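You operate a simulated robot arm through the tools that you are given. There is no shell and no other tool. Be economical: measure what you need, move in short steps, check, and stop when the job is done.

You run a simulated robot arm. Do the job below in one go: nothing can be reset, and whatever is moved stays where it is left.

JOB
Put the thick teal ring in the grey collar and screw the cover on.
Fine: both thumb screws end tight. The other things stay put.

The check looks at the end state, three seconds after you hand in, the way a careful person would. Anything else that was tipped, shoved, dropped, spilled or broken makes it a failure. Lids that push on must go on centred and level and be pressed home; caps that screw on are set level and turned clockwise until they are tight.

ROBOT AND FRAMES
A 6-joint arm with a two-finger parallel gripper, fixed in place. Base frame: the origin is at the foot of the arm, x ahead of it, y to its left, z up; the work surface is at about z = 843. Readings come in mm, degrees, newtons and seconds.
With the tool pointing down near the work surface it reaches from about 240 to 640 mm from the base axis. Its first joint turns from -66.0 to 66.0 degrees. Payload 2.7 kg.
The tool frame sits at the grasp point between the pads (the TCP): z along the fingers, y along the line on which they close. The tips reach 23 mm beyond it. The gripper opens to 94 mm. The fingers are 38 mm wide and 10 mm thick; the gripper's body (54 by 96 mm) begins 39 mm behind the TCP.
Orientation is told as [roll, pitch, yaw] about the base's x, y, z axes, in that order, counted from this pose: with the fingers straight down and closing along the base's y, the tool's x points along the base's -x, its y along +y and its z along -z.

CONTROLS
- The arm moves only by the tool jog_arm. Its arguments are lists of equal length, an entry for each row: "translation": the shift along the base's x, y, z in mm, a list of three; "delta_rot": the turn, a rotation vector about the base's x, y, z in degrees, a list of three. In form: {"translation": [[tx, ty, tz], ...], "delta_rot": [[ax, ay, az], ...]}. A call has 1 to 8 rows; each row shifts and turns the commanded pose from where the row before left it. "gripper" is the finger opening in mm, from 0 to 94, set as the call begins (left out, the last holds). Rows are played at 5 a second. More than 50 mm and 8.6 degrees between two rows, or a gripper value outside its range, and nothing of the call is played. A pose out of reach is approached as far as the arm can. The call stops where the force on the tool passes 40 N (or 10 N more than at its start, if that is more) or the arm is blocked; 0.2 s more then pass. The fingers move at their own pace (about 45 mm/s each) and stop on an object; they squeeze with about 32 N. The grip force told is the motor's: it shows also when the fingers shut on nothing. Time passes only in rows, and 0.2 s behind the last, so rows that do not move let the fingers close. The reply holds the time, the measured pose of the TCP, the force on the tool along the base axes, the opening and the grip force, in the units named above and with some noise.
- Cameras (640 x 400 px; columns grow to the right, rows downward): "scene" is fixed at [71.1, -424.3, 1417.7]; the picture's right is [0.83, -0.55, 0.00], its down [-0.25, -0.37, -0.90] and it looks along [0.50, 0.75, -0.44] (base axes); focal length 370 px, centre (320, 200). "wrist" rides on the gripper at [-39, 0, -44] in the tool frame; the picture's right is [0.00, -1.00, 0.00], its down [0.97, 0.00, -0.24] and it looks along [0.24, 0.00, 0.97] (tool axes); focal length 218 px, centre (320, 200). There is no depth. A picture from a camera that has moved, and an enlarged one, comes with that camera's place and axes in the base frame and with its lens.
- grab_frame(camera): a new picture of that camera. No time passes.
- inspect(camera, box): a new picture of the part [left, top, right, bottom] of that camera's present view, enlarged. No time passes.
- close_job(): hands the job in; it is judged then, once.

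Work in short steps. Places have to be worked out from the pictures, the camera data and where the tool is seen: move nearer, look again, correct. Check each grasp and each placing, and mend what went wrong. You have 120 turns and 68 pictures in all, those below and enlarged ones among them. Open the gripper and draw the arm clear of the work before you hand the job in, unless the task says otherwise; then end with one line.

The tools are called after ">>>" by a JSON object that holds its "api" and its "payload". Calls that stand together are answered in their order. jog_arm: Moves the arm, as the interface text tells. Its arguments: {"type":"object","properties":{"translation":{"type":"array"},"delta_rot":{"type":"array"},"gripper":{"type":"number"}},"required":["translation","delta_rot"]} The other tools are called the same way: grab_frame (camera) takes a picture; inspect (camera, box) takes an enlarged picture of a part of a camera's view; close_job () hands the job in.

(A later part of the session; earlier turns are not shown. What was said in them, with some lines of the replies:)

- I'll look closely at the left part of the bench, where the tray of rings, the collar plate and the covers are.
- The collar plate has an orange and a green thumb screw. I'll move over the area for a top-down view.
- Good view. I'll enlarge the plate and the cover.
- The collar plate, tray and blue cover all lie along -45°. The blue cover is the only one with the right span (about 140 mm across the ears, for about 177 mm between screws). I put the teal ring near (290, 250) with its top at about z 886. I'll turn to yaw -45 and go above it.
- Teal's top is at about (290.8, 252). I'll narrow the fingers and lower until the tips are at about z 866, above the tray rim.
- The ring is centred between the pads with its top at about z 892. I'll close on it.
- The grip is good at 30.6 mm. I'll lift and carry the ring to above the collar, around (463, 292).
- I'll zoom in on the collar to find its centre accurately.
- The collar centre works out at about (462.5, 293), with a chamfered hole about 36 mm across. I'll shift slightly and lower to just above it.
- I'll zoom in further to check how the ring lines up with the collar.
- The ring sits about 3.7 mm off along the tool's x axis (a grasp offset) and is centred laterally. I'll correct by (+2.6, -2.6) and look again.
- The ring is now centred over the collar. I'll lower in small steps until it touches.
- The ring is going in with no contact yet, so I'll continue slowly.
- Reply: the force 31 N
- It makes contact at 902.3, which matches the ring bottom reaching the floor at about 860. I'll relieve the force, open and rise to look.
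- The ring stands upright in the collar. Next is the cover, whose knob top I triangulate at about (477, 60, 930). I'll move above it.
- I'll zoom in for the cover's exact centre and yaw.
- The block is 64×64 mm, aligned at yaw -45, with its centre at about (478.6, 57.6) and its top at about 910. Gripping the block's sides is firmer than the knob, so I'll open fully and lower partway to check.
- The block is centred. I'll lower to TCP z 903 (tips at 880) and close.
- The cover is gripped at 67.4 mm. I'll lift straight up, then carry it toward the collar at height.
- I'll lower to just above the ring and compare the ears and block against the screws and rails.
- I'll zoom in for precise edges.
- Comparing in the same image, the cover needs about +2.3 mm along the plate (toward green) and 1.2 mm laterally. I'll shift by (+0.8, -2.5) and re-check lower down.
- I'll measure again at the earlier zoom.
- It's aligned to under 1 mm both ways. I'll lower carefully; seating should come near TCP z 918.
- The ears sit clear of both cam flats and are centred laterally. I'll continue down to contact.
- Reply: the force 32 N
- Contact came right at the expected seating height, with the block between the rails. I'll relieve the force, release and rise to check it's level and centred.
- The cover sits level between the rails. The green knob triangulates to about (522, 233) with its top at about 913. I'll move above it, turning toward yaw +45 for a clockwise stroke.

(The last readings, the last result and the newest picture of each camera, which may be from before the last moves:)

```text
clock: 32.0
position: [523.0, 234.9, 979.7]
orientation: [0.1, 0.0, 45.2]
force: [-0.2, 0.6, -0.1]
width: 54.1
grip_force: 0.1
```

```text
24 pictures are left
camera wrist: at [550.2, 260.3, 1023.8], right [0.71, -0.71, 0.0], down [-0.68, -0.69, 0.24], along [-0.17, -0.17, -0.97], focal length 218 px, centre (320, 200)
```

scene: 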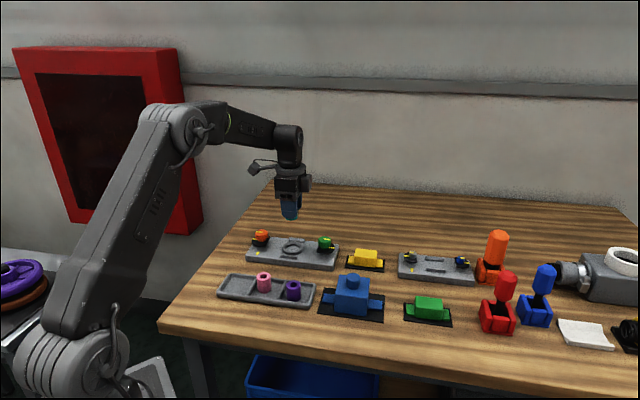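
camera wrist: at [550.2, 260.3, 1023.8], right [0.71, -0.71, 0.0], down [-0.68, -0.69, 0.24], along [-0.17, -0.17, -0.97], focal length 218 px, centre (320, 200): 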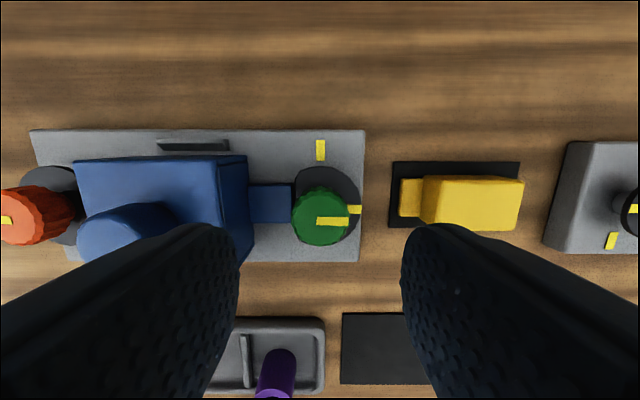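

The green knob is at about (522.9, 233.4). I'll shift slightly and lower so the tips reach about z 895, then close on it.

>>> {"api": "jog_arm", "payload": {"translation": [[0.7, 0.2, -20], [0, 0, -20], [0, 0, -15], [0, 0, -6], [0, 0, 0]], "delta_rot": [[0, 0, 0], [0, 0, 0], [0, 0, 0], [0, 0, 0], [0, 0, 0]]}}

>>> {"api": "grab_frame", "payload": {"camera": "wrist"}}

>>> {"api": "inspect", "payload": {"camera": "scene", "box": [290, 215, 350, 260]}}

```text
clock: 33.2
position: [523.7, 233.5, 917.9]
orientation: [0.1, 0.2, 45.0]
force: [-0.3, -0.2, -0.1]
width: 54.0
grip_force: 0.1
```

```text
23 pictures are left
camera wrist: at [550.7, 260.2, 962.2], right [0.71, -0.71, 0.0], down [-0.69, -0.69, 0.24], along [-0.17, -0.17, -0.97], focal length 218 px, centre (320, 200)
```

wrist: 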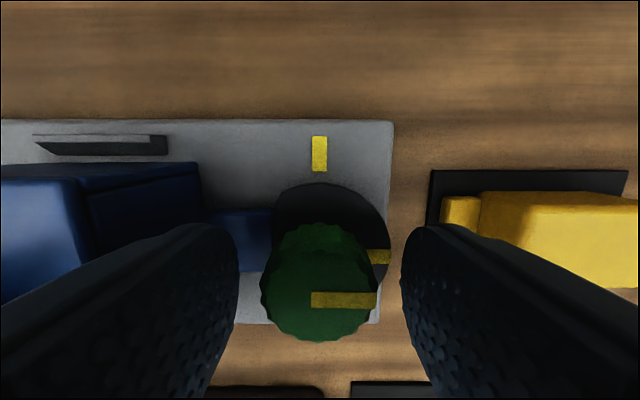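

```text
8.89 times, centred on (320, 238) of scene
camera zoom: at [71.1, -424.3, 1417.7], right [0.83, -0.55, 0.0], down [-0.25, -0.37, -0.9], along [0.5, 0.75, -0.44], focal length 3293 px, centre (320, -133)
```

zoom: 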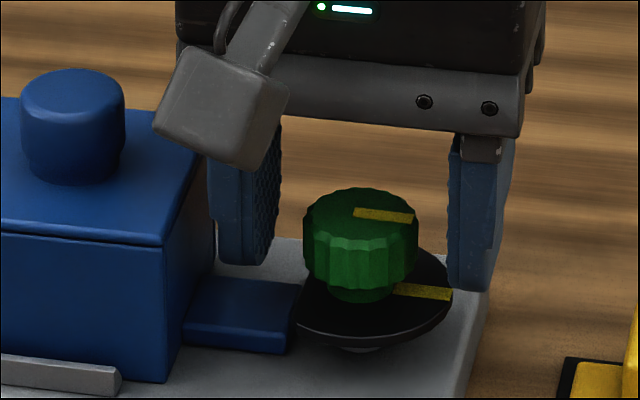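

The knob is centred between the pads. I'll close on it.

>>> {"api": "jog_arm", "payload": {"translation": [[0, 0, 0], [0, 0, 0], [0, 0, 0], [0, 0, 0]], "delta_rot": [[0, 0, 0], [0, 0, 0], [0, 0, 0], [0, 0, 0]], "gripper": 20}}

```text
clock: 34.2
position: [523.6, 234.6, 919.8]
orientation: [0.1, 0.1, 45.2]
force: [-1.9, 1.9, 0.0]
width: 30.9
grip_force: 44.5
```

Gripped at 30.9 mm with little side force. I'll turn clockwise in 7° steps and watch the forces.

>>> {"api": "jog_arm", "payload": {"translation": [[0, 0, 0], [0, 0, 0], [0, 0, 0], [0, 0, 0], [0, 0, 0]], "delta_rot": [[0, 0, -7], [0, 0, -7], [0, 0, -7], [0, 0, -7], [0, 0, 0]]}}

>>> {"api": "inspect", "payload": {"camera": "scene", "box": [290, 215, 350, 260]}}

```text
clock: 35.4
position: [523.7, 234.8, 918.1]
orientation: [0.1, 0.1, 17.0]
force: [-3.2, 4.4, -5.3]
width: 31.0
grip_force: 44.7
```

```text
8.89 times, centred on (320, 238) of scene
camera zoom: at [71.1, -424.2, 1417.7], right [0.83, -0.55, 0.0], down [-0.25, -0.37, -0.9], along [0.5, 0.75, -0.44], focal length 3293 px, centre (320, -133)
```

zoom: 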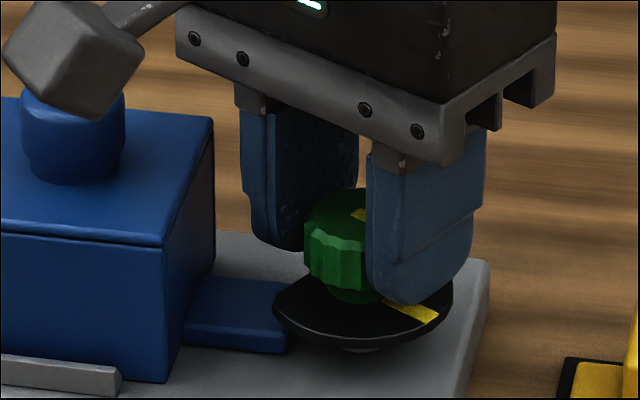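

The cam turns clockwise with the knob, and a slight downward pull shows the thread feeding. I'll keep turning with a small downward feed.

>>> {"api": "jog_arm", "payload": {"translation": [[-0.3, 0.4, -0.4], [0, 0, -0.1], [0, 0, -0.1], [0, 0, -0.1], [0, 0, -0.1], [0, 0, -0.1], [0, 0, 0]], "delta_rot": [[0, 0, -8], [0, 0, -8], [0, 0, -8], [0, 0, -8], [0, 0, -8], [0, 0, -8], [0, 0, 0]]}}

```text
clock: 37.0
position: [522.3, 234.0, 917.4]
orientation: [0.0, 0.0, -31.1]
force: [3.0, -0.8, -10.1]
width: 30.9
grip_force: 45.8
```

>>> {"api": "jog_arm", "payload": {"translation": [[0, 0, -0.5], [0, 0, -0.3], [0, 0, -0.2], [0, 0, -0.2], [0, 0, -0.2], [0, 0, -0.2], [0, 0, 0]], "delta_rot": [[0, 0, -8], [0, 0, -8], [0, 0, -8], [0, 0, -8], [0, 0, -8], [0, 0, -8], [0, 0, 0]]}}

>>> {"api": "inspect", "payload": {"camera": "scene", "box": [290, 215, 350, 260]}}

```text
clock: 38.6
position: [522.2, 235.0, 916.7]
orientation: [0.0, 0.0, -79.1]
force: [2.5, -5.7, -6.0]
width: 30.7
grip_force: 45.1
```

```text
8.89 times, centred on (320, 238) of scene
camera zoom: at [71.3, -424.4, 1417.6], right [0.83, -0.55, 0.0], down [-0.25, -0.37, -0.9], along [0.5, 0.75, -0.44], focal length 3293 px, centre (320, -133)
```

zoom: 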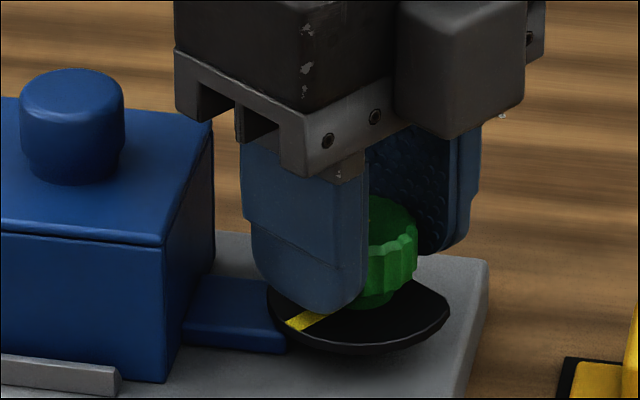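

About 124° turned, and the cam now overlaps the ear. I'll continue.

>>> {"api": "jog_arm", "payload": {"translation": [[0, 0.3, -0.3], [0, 0, -0.2], [0, 0, -0.2], [0, 0, -0.2], [0, 0, -0.2], [0, 0, -0.2], [0, 0, 0]], "delta_rot": [[0, 0, -8], [0, 0, -8], [0, 0, -8], [0, 0, -8], [0, 0, -8], [0, 0, -8], [0, 0, 0]]}}

>>> {"api": "jog_arm", "payload": {"translation": [[0, 0, -0.2], [0, 0, -0.2], [0, 0, -0.2], [0, 0, -0.2], [0, 0, -0.2], [0, 0, 0]], "delta_rot": [[0, 0, -8], [0, 0, -8], [0, 0, -8], [0, 0, -8], [0, 0, -8], [0, 0, 0]]}}

```text
clock: 40.2
position: [522.0, 233.9, 915.6]
orientation: [0.1, -0.1, -127.0]
force: [-6.8, -17.1, -1.1]
width: 30.7
grip_force: 45.6
```

```text
clock: 40.9
position: [522.9, 233.3, 913.8]
orientation: [-1.6, 0.2, -144.7]
force: [-5.6, 3.1, 2.3]
width: 31.3
grip_force: 45.0
out of reach, approached as far as the arm can: row 3
stopped in row 3: the force on the tool passed its limit (the readings are from after the stop); the commanded pose is now the measured one
```

The wrist limit is at about -145, after 190° of turning. I'll open, lift, level the tool and turn back for a second stroke.

>>> {"api": "jog_arm", "payload": {"translation": [[0, 0, 0], [0, 0, 0], [0, 0, 15], [0, 0, 20], [0, 0, 0], [0, 0, 0], [0, 0, 0], [0, 0, 0]], "delta_rot": [[0, 0, 0], [0, 0, 0], [0, 0, 0], [-1.3, -0.9, 0], [0, 0, 8], [0, 0, 8], [0, 0, 8], [0, 0, 8]], "gripper": 54}}

>>> {"api": "jog_arm", "payload": {"translation": [[0, 0, 0], [0, 0, 0], [0, 0, 0], [0, 0, 0], [0, 0, 0], [0, 0, 0], [0, 0, 0], [0, 0, 0]], "delta_rot": [[0, 0, 8], [0, 0, 8], [0, 0, 8], [0, 0, 8], [0, 0, 8], [0, 0, 8], [0, 0, 8], [0, 0, 8]]}}

>>> {"api": "jog_arm", "payload": {"translation": [[0, 0, 0], [0, 0, 0], [0, 0, 0]], "delta_rot": [[0, 0, 8], [0, 0, 8], [0, 0, 0]]}}

>>> {"api": "grab_frame", "payload": {"camera": "wrist"}}

```text
clock: 42.7
position: [526.6, 228.8, 949.0]
orientation: [0.1, 0.2, -112.7]
force: [0.0, 0.0, 0.0]
width: 54.0
grip_force: 0.0
out of reach, approached as far as the arm can: row 4
```

```text
clock: 44.5
position: [525.4, 228.5, 948.8]
orientation: [0.0, 0.2, -48.6]
force: [0.5, -0.5, -0.4]
width: 54.0
grip_force: 0.0
```

```text
clock: 45.3
position: [525.3, 229.0, 948.4]
orientation: [0.2, 0.2, -32.7]
force: [-0.5, 0.5, 0.3]
width: 54.1
grip_force: 0.1
```

```text
19 pictures are left
camera wrist: at [558.3, 206.1, 992.8], right [-0.54, -0.84, 0.0], down [-0.82, 0.52, 0.24], along [-0.2, 0.13, -0.97], focal length 218 px, centre (320, 200)
```

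wrist: 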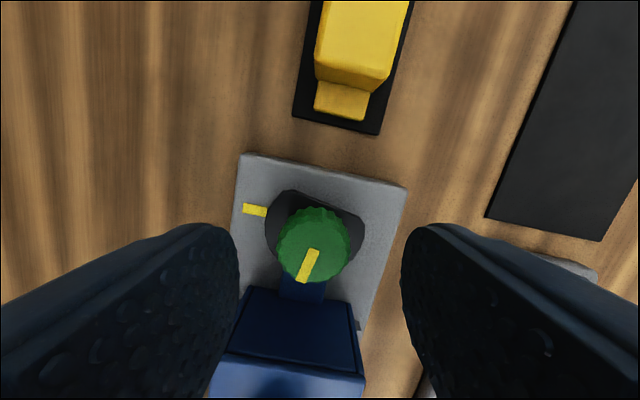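

The pointer still has about 80° to go to the plate mark. I'll recentre on the knob, (522.7, 234.2), lower, and grip again.

>>> {"api": "jog_arm", "payload": {"translation": [[-2.6, 5.2, 0], [0, 0, -15], [0, 0, -13], [0, 0, -5], [0, 0, 0]], "delta_rot": [[0, 0, 0], [0, 0, 0], [0, 0, 0], [0, 0, 0], [0, 0, 0]]}}

>>> {"api": "jog_arm", "payload": {"translation": [[0, 0, 0], [0, 0, 0], [0, 0, 0], [0, 0, 0]], "delta_rot": [[0, 0, 0], [0, 0, 0], [0, 0, 0], [0, 0, 0]], "gripper": 20}}

```text
clock: 46.5
position: [523.0, 234.2, 915.0]
orientation: [0.1, 0.2, -32.8]
force: [0.2, 0.4, 0.5]
width: 54.3
grip_force: 0.0
```

```text
clock: 47.5
position: [523.1, 234.7, 914.9]
orientation: [0.1, 0.2, -32.8]
force: [-1.7, -1.2, 1.7]
width: 30.4
grip_force: 45.2
```

Gripped with low side force. I'll turn clockwise toward the stop.

>>> {"api": "jog_arm", "payload": {"translation": [[0, 0, -0.2], [0, 0, -0.2], [0, 0, -0.2], [0, 0, -0.2], [0, 0, -0.2], [0, 0, -0.2], [0, 0, 0]], "delta_rot": [[0, 0, -8], [0, 0, -8], [0, 0, -8], [0, 0, -8], [0, 0, -8], [0, 0, -8], [0, 0, 0]]}}

>>> {"api": "jog_arm", "payload": {"translation": [[0, 0, -0.2], [0, 0, -0.1], [0, 0, -0.1], [0, 0, -0.1], [0, 0, 0], [0, 0, 0]], "delta_rot": [[0, 0, -8], [0, 0, -8], [0, 0, -8], [0, 0, -8], [0, 0, -8], [0, 0, 0]]}}

>>> {"api": "inspect", "payload": {"camera": "scene", "box": [290, 215, 350, 260]}}

```text
clock: 49.1
position: [523.4, 235.2, 914.3]
orientation: [0.1, 0.2, -81.0]
force: [-6.2, -4.9, 4.1]
width: 30.3
grip_force: 45.1
```

```text
clock: 50.5
position: [522.9, 234.3, 914.1]
orientation: [0.2, 0.4, -120.9]
force: [-2.2, 3.5, -0.8]
width: 30.3
grip_force: 44.8
```

```text
8.89 times, centred on (320, 238) of scene
camera zoom: at [71.1, -424.2, 1417.7], right [0.83, -0.55, 0.0], down [-0.25, -0.37, -0.9], along [0.5, 0.75, -0.44], focal length 3293 px, centre (320, -133)
```

zoom: 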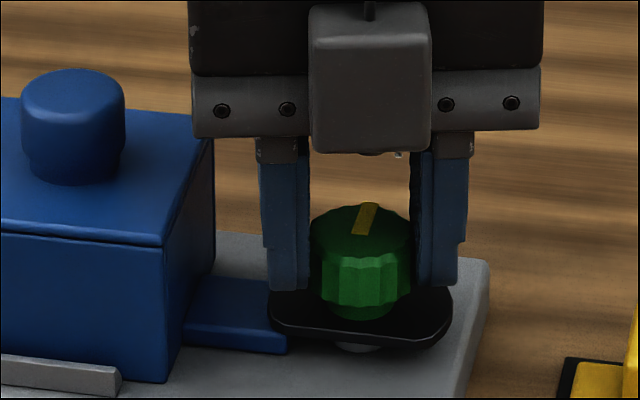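

The pointer now faces the plate mark. I'll turn a bit more to feel whether it's at its stop.

>>> {"api": "jog_arm", "payload": {"translation": [[0, 0, 0], [0, 0, 0], [0, 0, 0]], "delta_rot": [[0, 0, -8], [0, 0, -6], [0, 0, 0]]}}

>>> {"api": "inspect", "payload": {"camera": "scene", "box": [290, 215, 350, 260]}}

```text
clock: 51.3
position: [522.2, 234.7, 914.3]
orientation: [0.2, 0.2, -134.9]
force: [-3.5, 0.8, 1.3]
width: 30.8
grip_force: 45.2
```

```text
8.89 times, centred on (320, 238) of scene
camera zoom: at [71.1, -424.3, 1417.7], right [0.83, -0.55, 0.0], down [-0.25, -0.37, -0.9], along [0.5, 0.75, -0.44], focal length 3293 px, centre (320, -133)
```

zoom: 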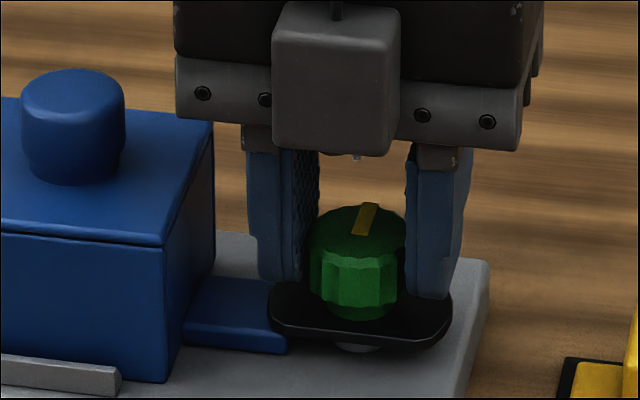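

The gripper slipped on a stationary knob with the pointer on the mark, so green is tight. I'll release, rise and travel to the orange screw while turning to a positive yaw.

>>> {"api": "jog_arm", "payload": {"translation": [[0, 0, 0], [0, 0, 0], [0, 0, 20], [0, 0, 40], [0, 0, 30], [0, 0, 0], [0, 0, 0], [0, 0, 0]], "delta_rot": [[0, 0, 0], [0, 0, 0], [0, 0, 0], [0, 0, 0], [0, 0, 8.5], [0, 0, 8.5], [0, 0, 8.5], [0, 0, 8.5]], "gripper": 54}}

>>> {"api": "jog_arm", "payload": {"translation": [[-20, 20, 0], [-20, 20, 0], [-20, 20, 0], [-20, 20, 0], [-20, 20, 0], [-14, 14, 0], [0, 0, 0], [0, 0, 0]], "delta_rot": [[0, 0, 8.5], [0, 0, 8.5], [0, 0, 8.5], [0, 0, 8.5], [0, 0, 8.5], [0, 0, 8.5], [0, 0, 8.5], [0, 0, 8.5]]}}

>>> {"api": "jog_arm", "payload": {"translation": [[0, 0, 0], [0, 0, 0], [0, 0, 0], [0, 0, 0], [0, 0, 0], [0, 0, 0], [0, 0, 0], [0, 0, 0]], "delta_rot": [[0, 0, 8.5], [0, 0, 8.5], [0, 0, 8.5], [0, 0, 8.5], [0, 0, 8.5], [0, 0, 8.5], [0, 0, 8.5], [0, 0, 8.5]]}}

>>> {"api": "grab_frame", "payload": {"camera": "wrist"}}

```text
clock: 53.1
position: [523.2, 234.6, 1003.4]
orientation: [0.1, 0.2, -100.7]
force: [0.6, 0.3, 0.0]
width: 53.9
grip_force: 0.0
```

```text
clock: 54.9
position: [408.7, 347.2, 1002.6]
orientation: [0.1, 0.2, -32.8]
force: [-0.3, 0.5, -0.2]
width: 54.0
grip_force: 0.0
```

```text
clock: 56.7
position: [408.8, 348.5, 1003.9]
orientation: [0.0, 0.2, 35.4]
force: [-0.8, 0.3, 0.0]
width: 54.0
grip_force: 0.0
```

```text
16 pictures are left
camera wrist: at [441.0, 369.2, 1048.0], right [0.58, -0.82, 0.0], down [-0.79, -0.56, 0.24], along [-0.2, -0.14, -0.97], focal length 218 px, centre (320, 200)
```

wrist: 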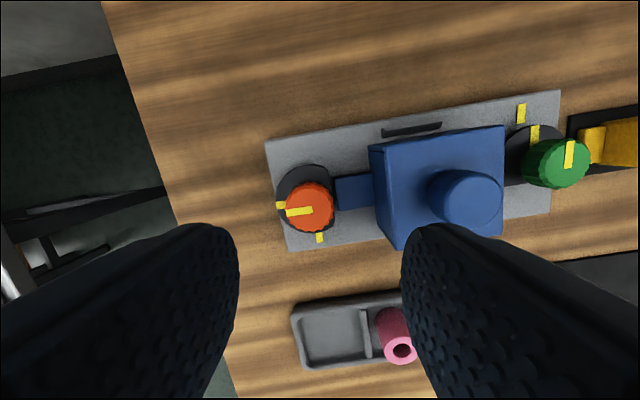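

The green pointer lines up with its mark. The orange knob is at about (405.2, 351.5). I'll recentre and keep turning toward yaw +150.

>>> {"api": "jog_arm", "payload": {"translation": [[-3.5, 3, 0], [0, 0, -10], [0, 0, -10], [0, 0, -10], [0, 0, 0], [0, 0, 0], [0, 0, 0], [0, 0, 0]], "delta_rot": [[0, 0, 8.5], [0, 0, 8.5], [0, 0, 8.5], [0, 0, 8.5], [0, 0, 8.5], [0, 0, 8.5], [0, 0, 8.5], [0, 0, 8.5]]}}

>>> {"api": "jog_arm", "payload": {"translation": [[0, 0, 0], [0, 0, 0], [0, 0, 0], [0, 0, 0], [0, 0, 0], [0, 0, 0]], "delta_rot": [[0, 0, 8], [0, 0, 8], [0, 0, 8], [0, 0, 8], [0, 0, 8], [0, 0, 0]]}}

>>> {"api": "grab_frame", "payload": {"camera": "wrist"}}

```text
clock: 58.5
position: [403.9, 350.6, 973.3]
orientation: [0.1, 0.2, 103.3]
force: [-0.5, 0.8, 0.7]
width: 53.9
grip_force: 0.0
```

```text
clock: 59.9
position: [404.9, 349.7, 973.6]
orientation: [0.1, 0.2, 143.4]
force: [0.4, 0.8, 0.7]
width: 53.9
grip_force: 0.1
```

```text
15 pictures are left
camera wrist: at [373.7, 372.7, 1018.1], right [0.6, 0.8, 0.0], down [0.78, -0.58, 0.24], along [0.19, -0.15, -0.97], focal length 218 px, centre (320, 200)
```

wrist: 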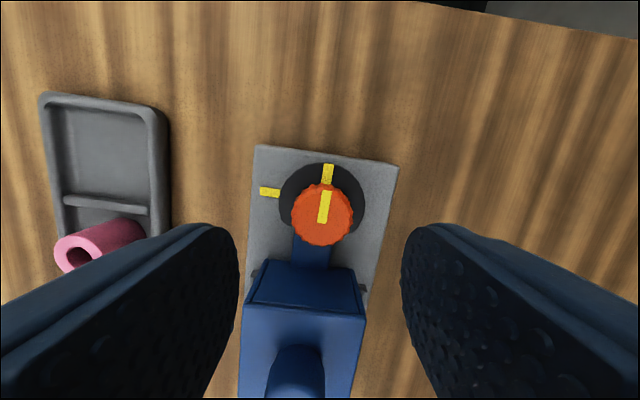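

The views agree on the orange knob at about (403.3, 352) with its top near 907. I'll correct and lower, then check.

>>> {"api": "jog_arm", "payload": {"translation": [[-1.4, 1.9, -15], [0, 0, -20], [0, 0, -15], [0, 0, -6], [0, 0, 0]], "delta_rot": [[0, 0, 0], [0, 0, 0], [0, 0, 0], [0, 0, 0], [0, 0, 0]]}}

>>> {"api": "grab_frame", "payload": {"camera": "wrist"}}

```text
clock: 61.1
position: [404.9, 353.8, 917.9]
orientation: [0.1, 0.2, 143.1]
force: [0.2, 0.6, -0.6]
width: 54.2
grip_force: 0.2
```

```text
14 pictures are left
camera wrist: at [372.8, 375.1, 962.0], right [0.6, 0.8, 0.0], down [0.78, -0.58, 0.24], along [0.19, -0.15, -0.97], focal length 218 px, centre (320, 200)
```

wrist: 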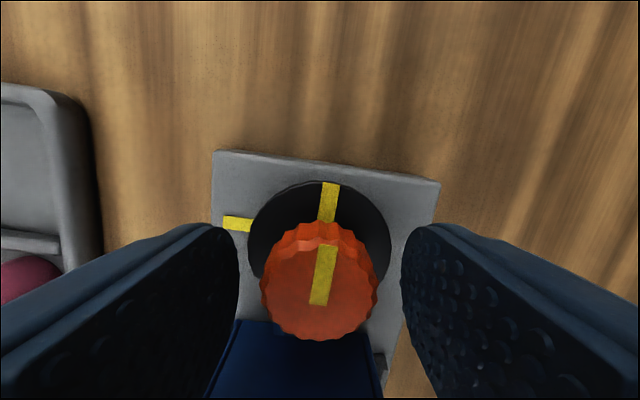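

Compared with the well-centred green grip, the knob is about 2 mm toward the camera side. I'll correct and close.

>>> {"api": "jog_arm", "payload": {"translation": [[-1.7, 1.3, 0], [0, 0, 0]], "delta_rot": [[0, 0, 0], [0, 0, 0]]}}

>>> {"api": "jog_arm", "payload": {"translation": [[0, 0, 0], [0, 0, 0], [0, 0, 0], [0, 0, 0]], "delta_rot": [[0, 0, 0], [0, 0, 0], [0, 0, 0], [0, 0, 0]], "gripper": 20}}

>>> {"api": "jog_arm", "payload": {"translation": [[0, 0, 0], [0, 0, 0], [0, 0, -0.1], [0, 0, -0.1], [0, 0, 0]], "delta_rot": [[0, 0, -7], [0, 0, -7], [0, 0, -7], [0, 0, -7], [0, 0, 0]]}}

```text
clock: 61.7
position: [402.8, 354.6, 918.3]
orientation: [0.0, 0.3, 143.2]
force: [0.2, 0.4, 0.1]
width: 54.2
grip_force: 0.1
```

```text
clock: 62.7
position: [400.7, 354.3, 917.7]
orientation: [0.1, 0.2, 143.2]
force: [-2.2, -1.7, 0.9]
width: 30.5
grip_force: 45.2
```

```text
clock: 63.9
position: [403.0, 354.9, 918.6]
orientation: [0.0, 0.2, 115.2]
force: [12.0, 7.2, -10.9]
width: 30.2
grip_force: 44.7
```

The side force shows the axis is slightly toward +x. I'll nudge the centre and continue.

>>> {"api": "jog_arm", "payload": {"translation": [[1.0, 0.4, -0.5], [0, 0, -0.2], [0, 0, -0.2], [0, 0, -0.1], [0, 0, 0]], "delta_rot": [[0, 0, 0], [0, 0, -7], [0, 0, -7], [0, 0, -7], [0, 0, 0]]}}

```text
clock: 65.1
position: [402.9, 355.1, 917.8]
orientation: [0.0, 0.3, 94.1]
force: [6.3, 4.5, -2.2]
width: 30.4
grip_force: 45.1
```

>>> {"api": "jog_arm", "payload": {"translation": [[0.7, 0, -0.2], [0, 0, -0.2], [0, 0, -0.1], [0, 0, -0.2], [0, 0, -0.1], [0, 0, -0.2], [0, 0, 0]], "delta_rot": [[0, 0, -7], [0, 0, -7], [0, 0, -7], [0, 0, -7], [0, 0, -7], [0, 0, -7], [0, 0, 0]]}}

>>> {"api": "inspect", "payload": {"camera": "scene", "box": [230, 210, 300, 262]}}

```text
clock: 66.7
position: [404.8, 354.4, 915.7]
orientation: [0.1, 0.3, 52.0]
force: [14.1, 0.9, 0.3]
width: 30.3
grip_force: 45.2
```

```text
7.69 times, centred on (265, 236) of scene
camera zoom: at [71.5, -424.3, 1417.7], right [0.83, -0.55, 0.0], down [-0.25, -0.37, -0.9], along [0.5, 0.75, -0.44], focal length 2850 px, centre (743, -77)
```

zoom: 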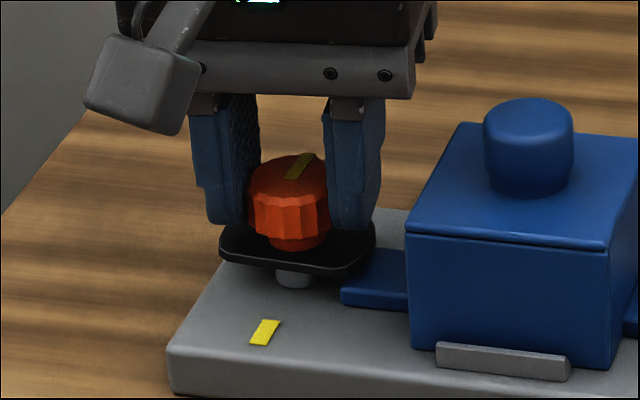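

91° turned and on track. I'll nudge +x again and continue.

>>> {"api": "jog_arm", "payload": {"translation": [[1.0, -0.4, -0.1], [0, 0, -0.1], [0, 0, -0.1], [0, 0, -0.2], [0, 0, -0.1], [0, 0, -0.2], [0, 0, 0]], "delta_rot": [[0, 0, -7], [0, 0, -7], [0, 0, -7], [0, 0, -7], [0, 0, -7], [0, 0, -7], [0, 0, 0]]}}

```text
clock: 68.3
position: [406.0, 353.0, 915.0]
orientation: [0.0, 0.3, 10.1]
force: [13.9, -7.8, 4.0]
width: 30.1
grip_force: 44.4
```

>>> {"api": "jog_arm", "payload": {"translation": [[0.8, -0.8, 0], [0, 0, -0.1], [0, 0, -0.1], [0, 0, -0.1], [0, 0, -0.1], [0, 0, -0.1], [0, 0, 0]], "delta_rot": [[0, 0, -7], [0, 0, -7], [0, 0, -7], [0, 0, -7], [0, 0, -7], [0, 0, -7], [0, 0, 0]]}}

```text
clock: 69.9
position: [405.5, 352.2, 913.3]
orientation: [-0.1, 0.2, -32.1]
force: [0.0, -23.2, 4.5]
width: 30.1
grip_force: 44.6
```

Side force is growing along -y. I'll recentre by -1.5 mm and continue without feeding down.

>>> {"api": "jog_arm", "payload": {"translation": [[0, -1.0, 0.2], [-0.2, -0.6, 0], [0, 0, 0], [0, 0, 0], [0, 0, 0], [0, 0, 0]], "delta_rot": [[0, 0, 0], [0, 0, 0], [0, 0, -7], [0, 0, -7], [0, 0, -7], [0, 0, 0]]}}

>>> {"api": "inspect", "payload": {"camera": "scene", "box": [230, 210, 300, 262]}}

```text
clock: 71.3
position: [405.3, 351.0, 914.3]
orientation: [-0.1, 0.3, -52.9]
force: [-4.8, -11.8, -7.1]
width: 30.5
grip_force: 45.0
```

```text
7.69 times, centred on (265, 236) of scene
camera zoom: at [71.1, -424.6, 1417.6], right [0.83, -0.55, 0.0], down [-0.25, -0.37, -0.9], along [0.5, 0.75, -0.44], focal length 2850 px, centre (743, -77)
```

zoom: 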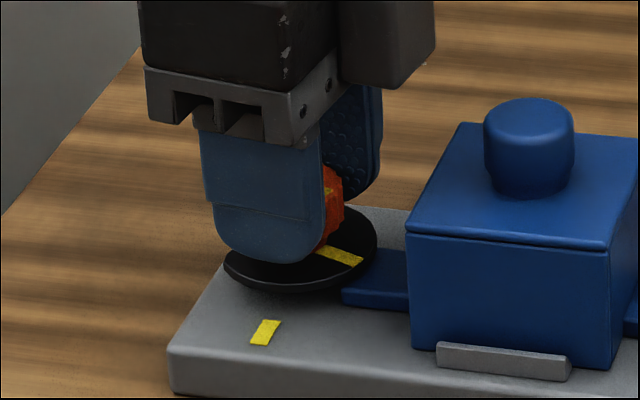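

The cam pointer now points over the cover's ear, about 190° turned. I'll continue with a small shift.

>>> {"api": "jog_arm", "payload": {"translation": [[-0.3, -0.6, -0.2], [0, 0, -0.1], [0, 0, -0.1], [0, 0, -0.1], [0, 0, -0.1], [0, 0, 0]], "delta_rot": [[0, 0, -7], [0, 0, -7], [0, 0, -7], [0, 0, -7], [0, 0, -7], [0, 0, 0]]}}

```text
clock: 72.7
position: [404.0, 351.1, 913.5]
orientation: [0.0, 0.2, -87.9]
force: [-17.5, -2.6, -9.8]
width: 30.0
grip_force: 45.1
```

>>> {"api": "jog_arm", "payload": {"translation": [[-0.8, 0, -0.4], [-0.7, 0, -0.2], [0, 0, -0.1], [0, 0, -0.1], [0, 0, -0.1], [0, 0, 0]], "delta_rot": [[0, 0, 0], [0, 0, 0], [0, 0, -7], [0, 0, -7], [0, 0, -7], [0, 0, 0]]}}

>>> {"api": "inspect", "payload": {"camera": "scene", "box": [230, 210, 300, 262]}}

```text
clock: 74.1
position: [403.3, 351.2, 913.5]
orientation: [0.1, 0.2, -108.9]
force: [-13.5, 1.8, -7.6]
width: 30.1
grip_force: 45.0
```

```text
7.69 times, centred on (265, 236) of scene
camera zoom: at [70.9, -424.2, 1417.8], right [0.83, -0.55, 0.0], down [-0.25, -0.37, -0.9], along [0.5, 0.75, -0.44], focal length 2850 px, centre (743, -77)
```

zoom: 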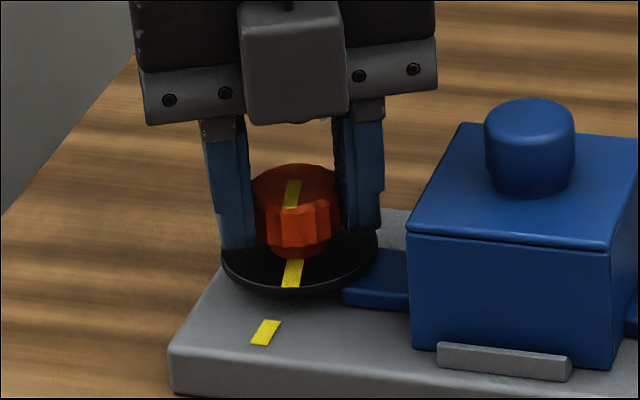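

Only about 12-15° remain. I'll shift slightly and finish, pushing past to confirm the stop.

>>> {"api": "jog_arm", "payload": {"translation": [[-0.8, 0.2, -0.3], [0, 0, 0], [0, 0, 0], [0, 0, 0]], "delta_rot": [[0, 0, 0], [0, 0, -7], [0, 0, -7], [0, 0, 0]]}}

>>> {"api": "inspect", "payload": {"camera": "scene", "box": [230, 210, 300, 262]}}

```text
clock: 75.1
position: [402.6, 350.1, 912.5]
orientation: [0.2, 0.4, -122.8]
force: [-7.0, 4.1, -8.8]
width: 30.1
grip_force: 45.5
```

```text
7.69 times, centred on (265, 236) of scene
camera zoom: at [71.1, -424.1, 1417.8], right [0.83, -0.55, 0.0], down [-0.25, -0.37, -0.9], along [0.5, 0.75, -0.44], focal length 2850 px, centre (743, -77)
```

zoom: 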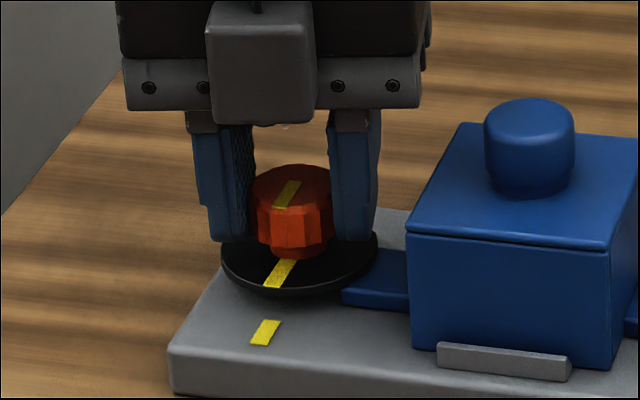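

It's aligned with the mark. To confirm it's tight I'll re-grip from a less extreme wrist angle and push to the stop.

>>> {"api": "jog_arm", "payload": {"translation": [[0, 0, 0], [0, 0, 0], [0, 0, 3], [0, 0, 0], [0, 0, 0], [0, 0, 0], [0, 0, 0], [0, 0, 0]], "delta_rot": [[0, 0, 0], [0, 0, 0], [0, 0, 0], [0, 0, 8], [0, 0, 8], [0, 0, 8], [0, 0, 8], [0, 0, 8]], "gripper": 52}}

>>> {"api": "jog_arm", "payload": {"translation": [[0, 0, 0], [0, 0, 0], [0, 0, 0], [0, 0, 0]], "delta_rot": [[0, 0, 0], [0, 0, 0], [0, 0, 0], [0, 0, 0]], "gripper": 20}}

```text
clock: 76.9
position: [402.4, 350.8, 915.5]
orientation: [0.1, 0.3, -82.8]
force: [0.8, 0.1, -0.1]
width: 52.4
grip_force: 0.0
```

```text
clock: 77.9
position: [405.1, 350.9, 916.9]
orientation: [0.2, 0.3, -82.8]
force: [9.2, 2.3, -2.1]
width: 30.5
grip_force: 44.9
```

>>> {"api": "jog_arm", "payload": {"translation": [[1.0, 0.2, 0], [0, 0, 0], [0, 0, 0], [0, 0, 0], [0, 0, 0], [0, 0, 0], [0, 0, 0]], "delta_rot": [[0, 0, 0], [0, 0, -8], [0, 0, -8], [0, 0, -8], [0, 0, -8], [0, 0, -5], [0, 0, 0]]}}

>>> {"api": "inspect", "payload": {"camera": "scene", "box": [230, 210, 300, 262]}}

```text
clock: 79.5
position: [402.7, 352.0, 916.7]
orientation: [0.1, 0.2, -119.9]
force: [-5.8, 2.0, 0.1]
width: 30.2
grip_force: 45.1
```

```text
7.69 times, centred on (265, 236) of scene
camera zoom: at [71.0, -424.3, 1417.7], right [0.83, -0.55, 0.0], down [-0.25, -0.37, -0.9], along [0.5, 0.75, -0.44], focal length 2850 px, centre (743, -77)
```

zoom: 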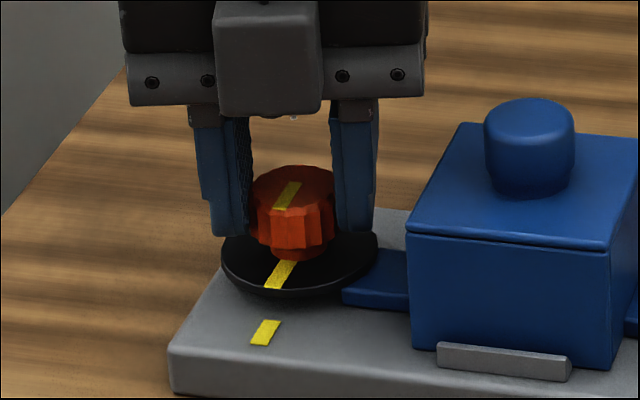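

The knob held still through a 37° push, so orange is tight too. I'll release and draw clear.

>>> {"api": "jog_arm", "payload": {"translation": [[0, 0, 0], [0, 0, 0], [0, 0, 20], [0, 0, 40], [0, 0, 45], [-20, 0, 45], [-20, 0, 30], [0, 0, 0]], "delta_rot": [[0, 0, 0], [0, 0, 0], [0, 0, 0], [0, 0, 0], [0, 0, 0], [0, 0, 8], [0, 0, 8], [0, 0, 8]], "gripper": 60}}

>>> {"api": "grab_frame", "payload": {"camera": "scene"}}

>>> {"api": "inspect", "payload": {"camera": "scene", "box": [235, 210, 355, 285]}}

>>> {"api": "grab_frame", "payload": {"camera": "wrist"}}

```text
clock: 81.3
position: [364.2, 351.4, 1096.5]
orientation: [0.1, 0.2, -95.7]
force: [0.2, 0.3, 0.8]
width: 60.0
grip_force: 0.1
```

```text
8 pictures are left
```

scene: 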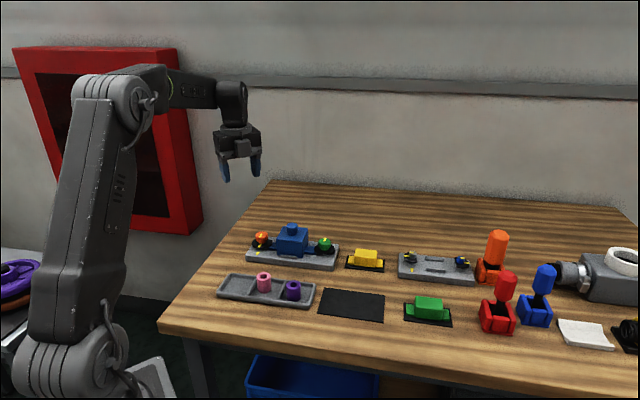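

```text
5.33 times, centred on (295, 248) of scene
camera zoom: at [71.1, -424.3, 1417.7], right [0.83, -0.55, 0.0], down [-0.25, -0.37, -0.9], along [0.5, 0.75, -0.44], focal length 1976 px, centre (453, -53)
```

zoom: 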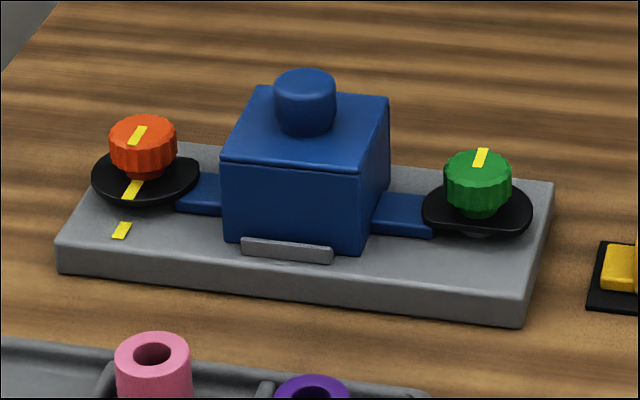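

```text
6 pictures are left
camera wrist: at [359.5, 311.0, 1140.5], right [-1.0, 0.1, 0.0], down [0.1, 0.97, 0.24], along [0.03, 0.24, -0.97], focal length 218 px, centre (320, 200)
```

wrist: 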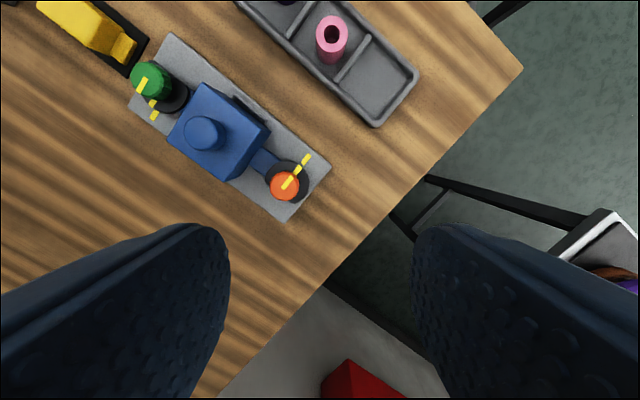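

Both pointers look aligned with their marks, the cover is level and nothing else moved. I'll take one zoom to confirm.

>>> {"api": "inspect", "payload": {"camera": "wrist", "box": [110, 30, 350, 230]}}

```text
2.00 times, centred on (230, 130) of wrist
camera zoom: at [359.5, 311.0, 1140.5], right [-1.0, 0.1, 0.0], down [0.1, 0.97, 0.24], along [0.03, 0.24, -0.97], focal length 436 px, centre (500, 340)
```

zoom: 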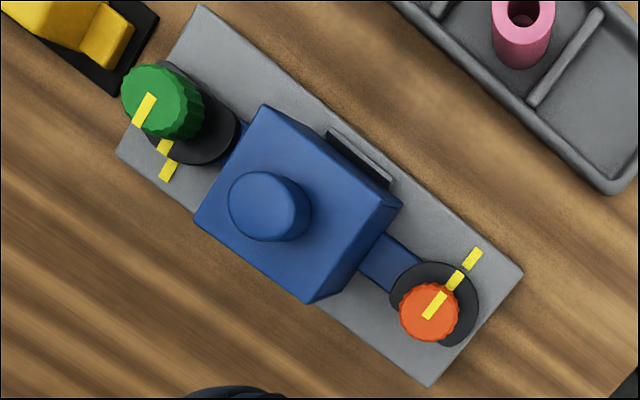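

Both cams line up with their marks and clamp the ears, the gripper is open and the arm is clear. I'm handing in.

>>> {"api": "close_job", "payload": {}}

```text
The job is handed in.
```

The teal ring is in the grey collar, the blue cover sits level over it, and both thumb screws are turned clockwise to their stops, with nothing else moved.
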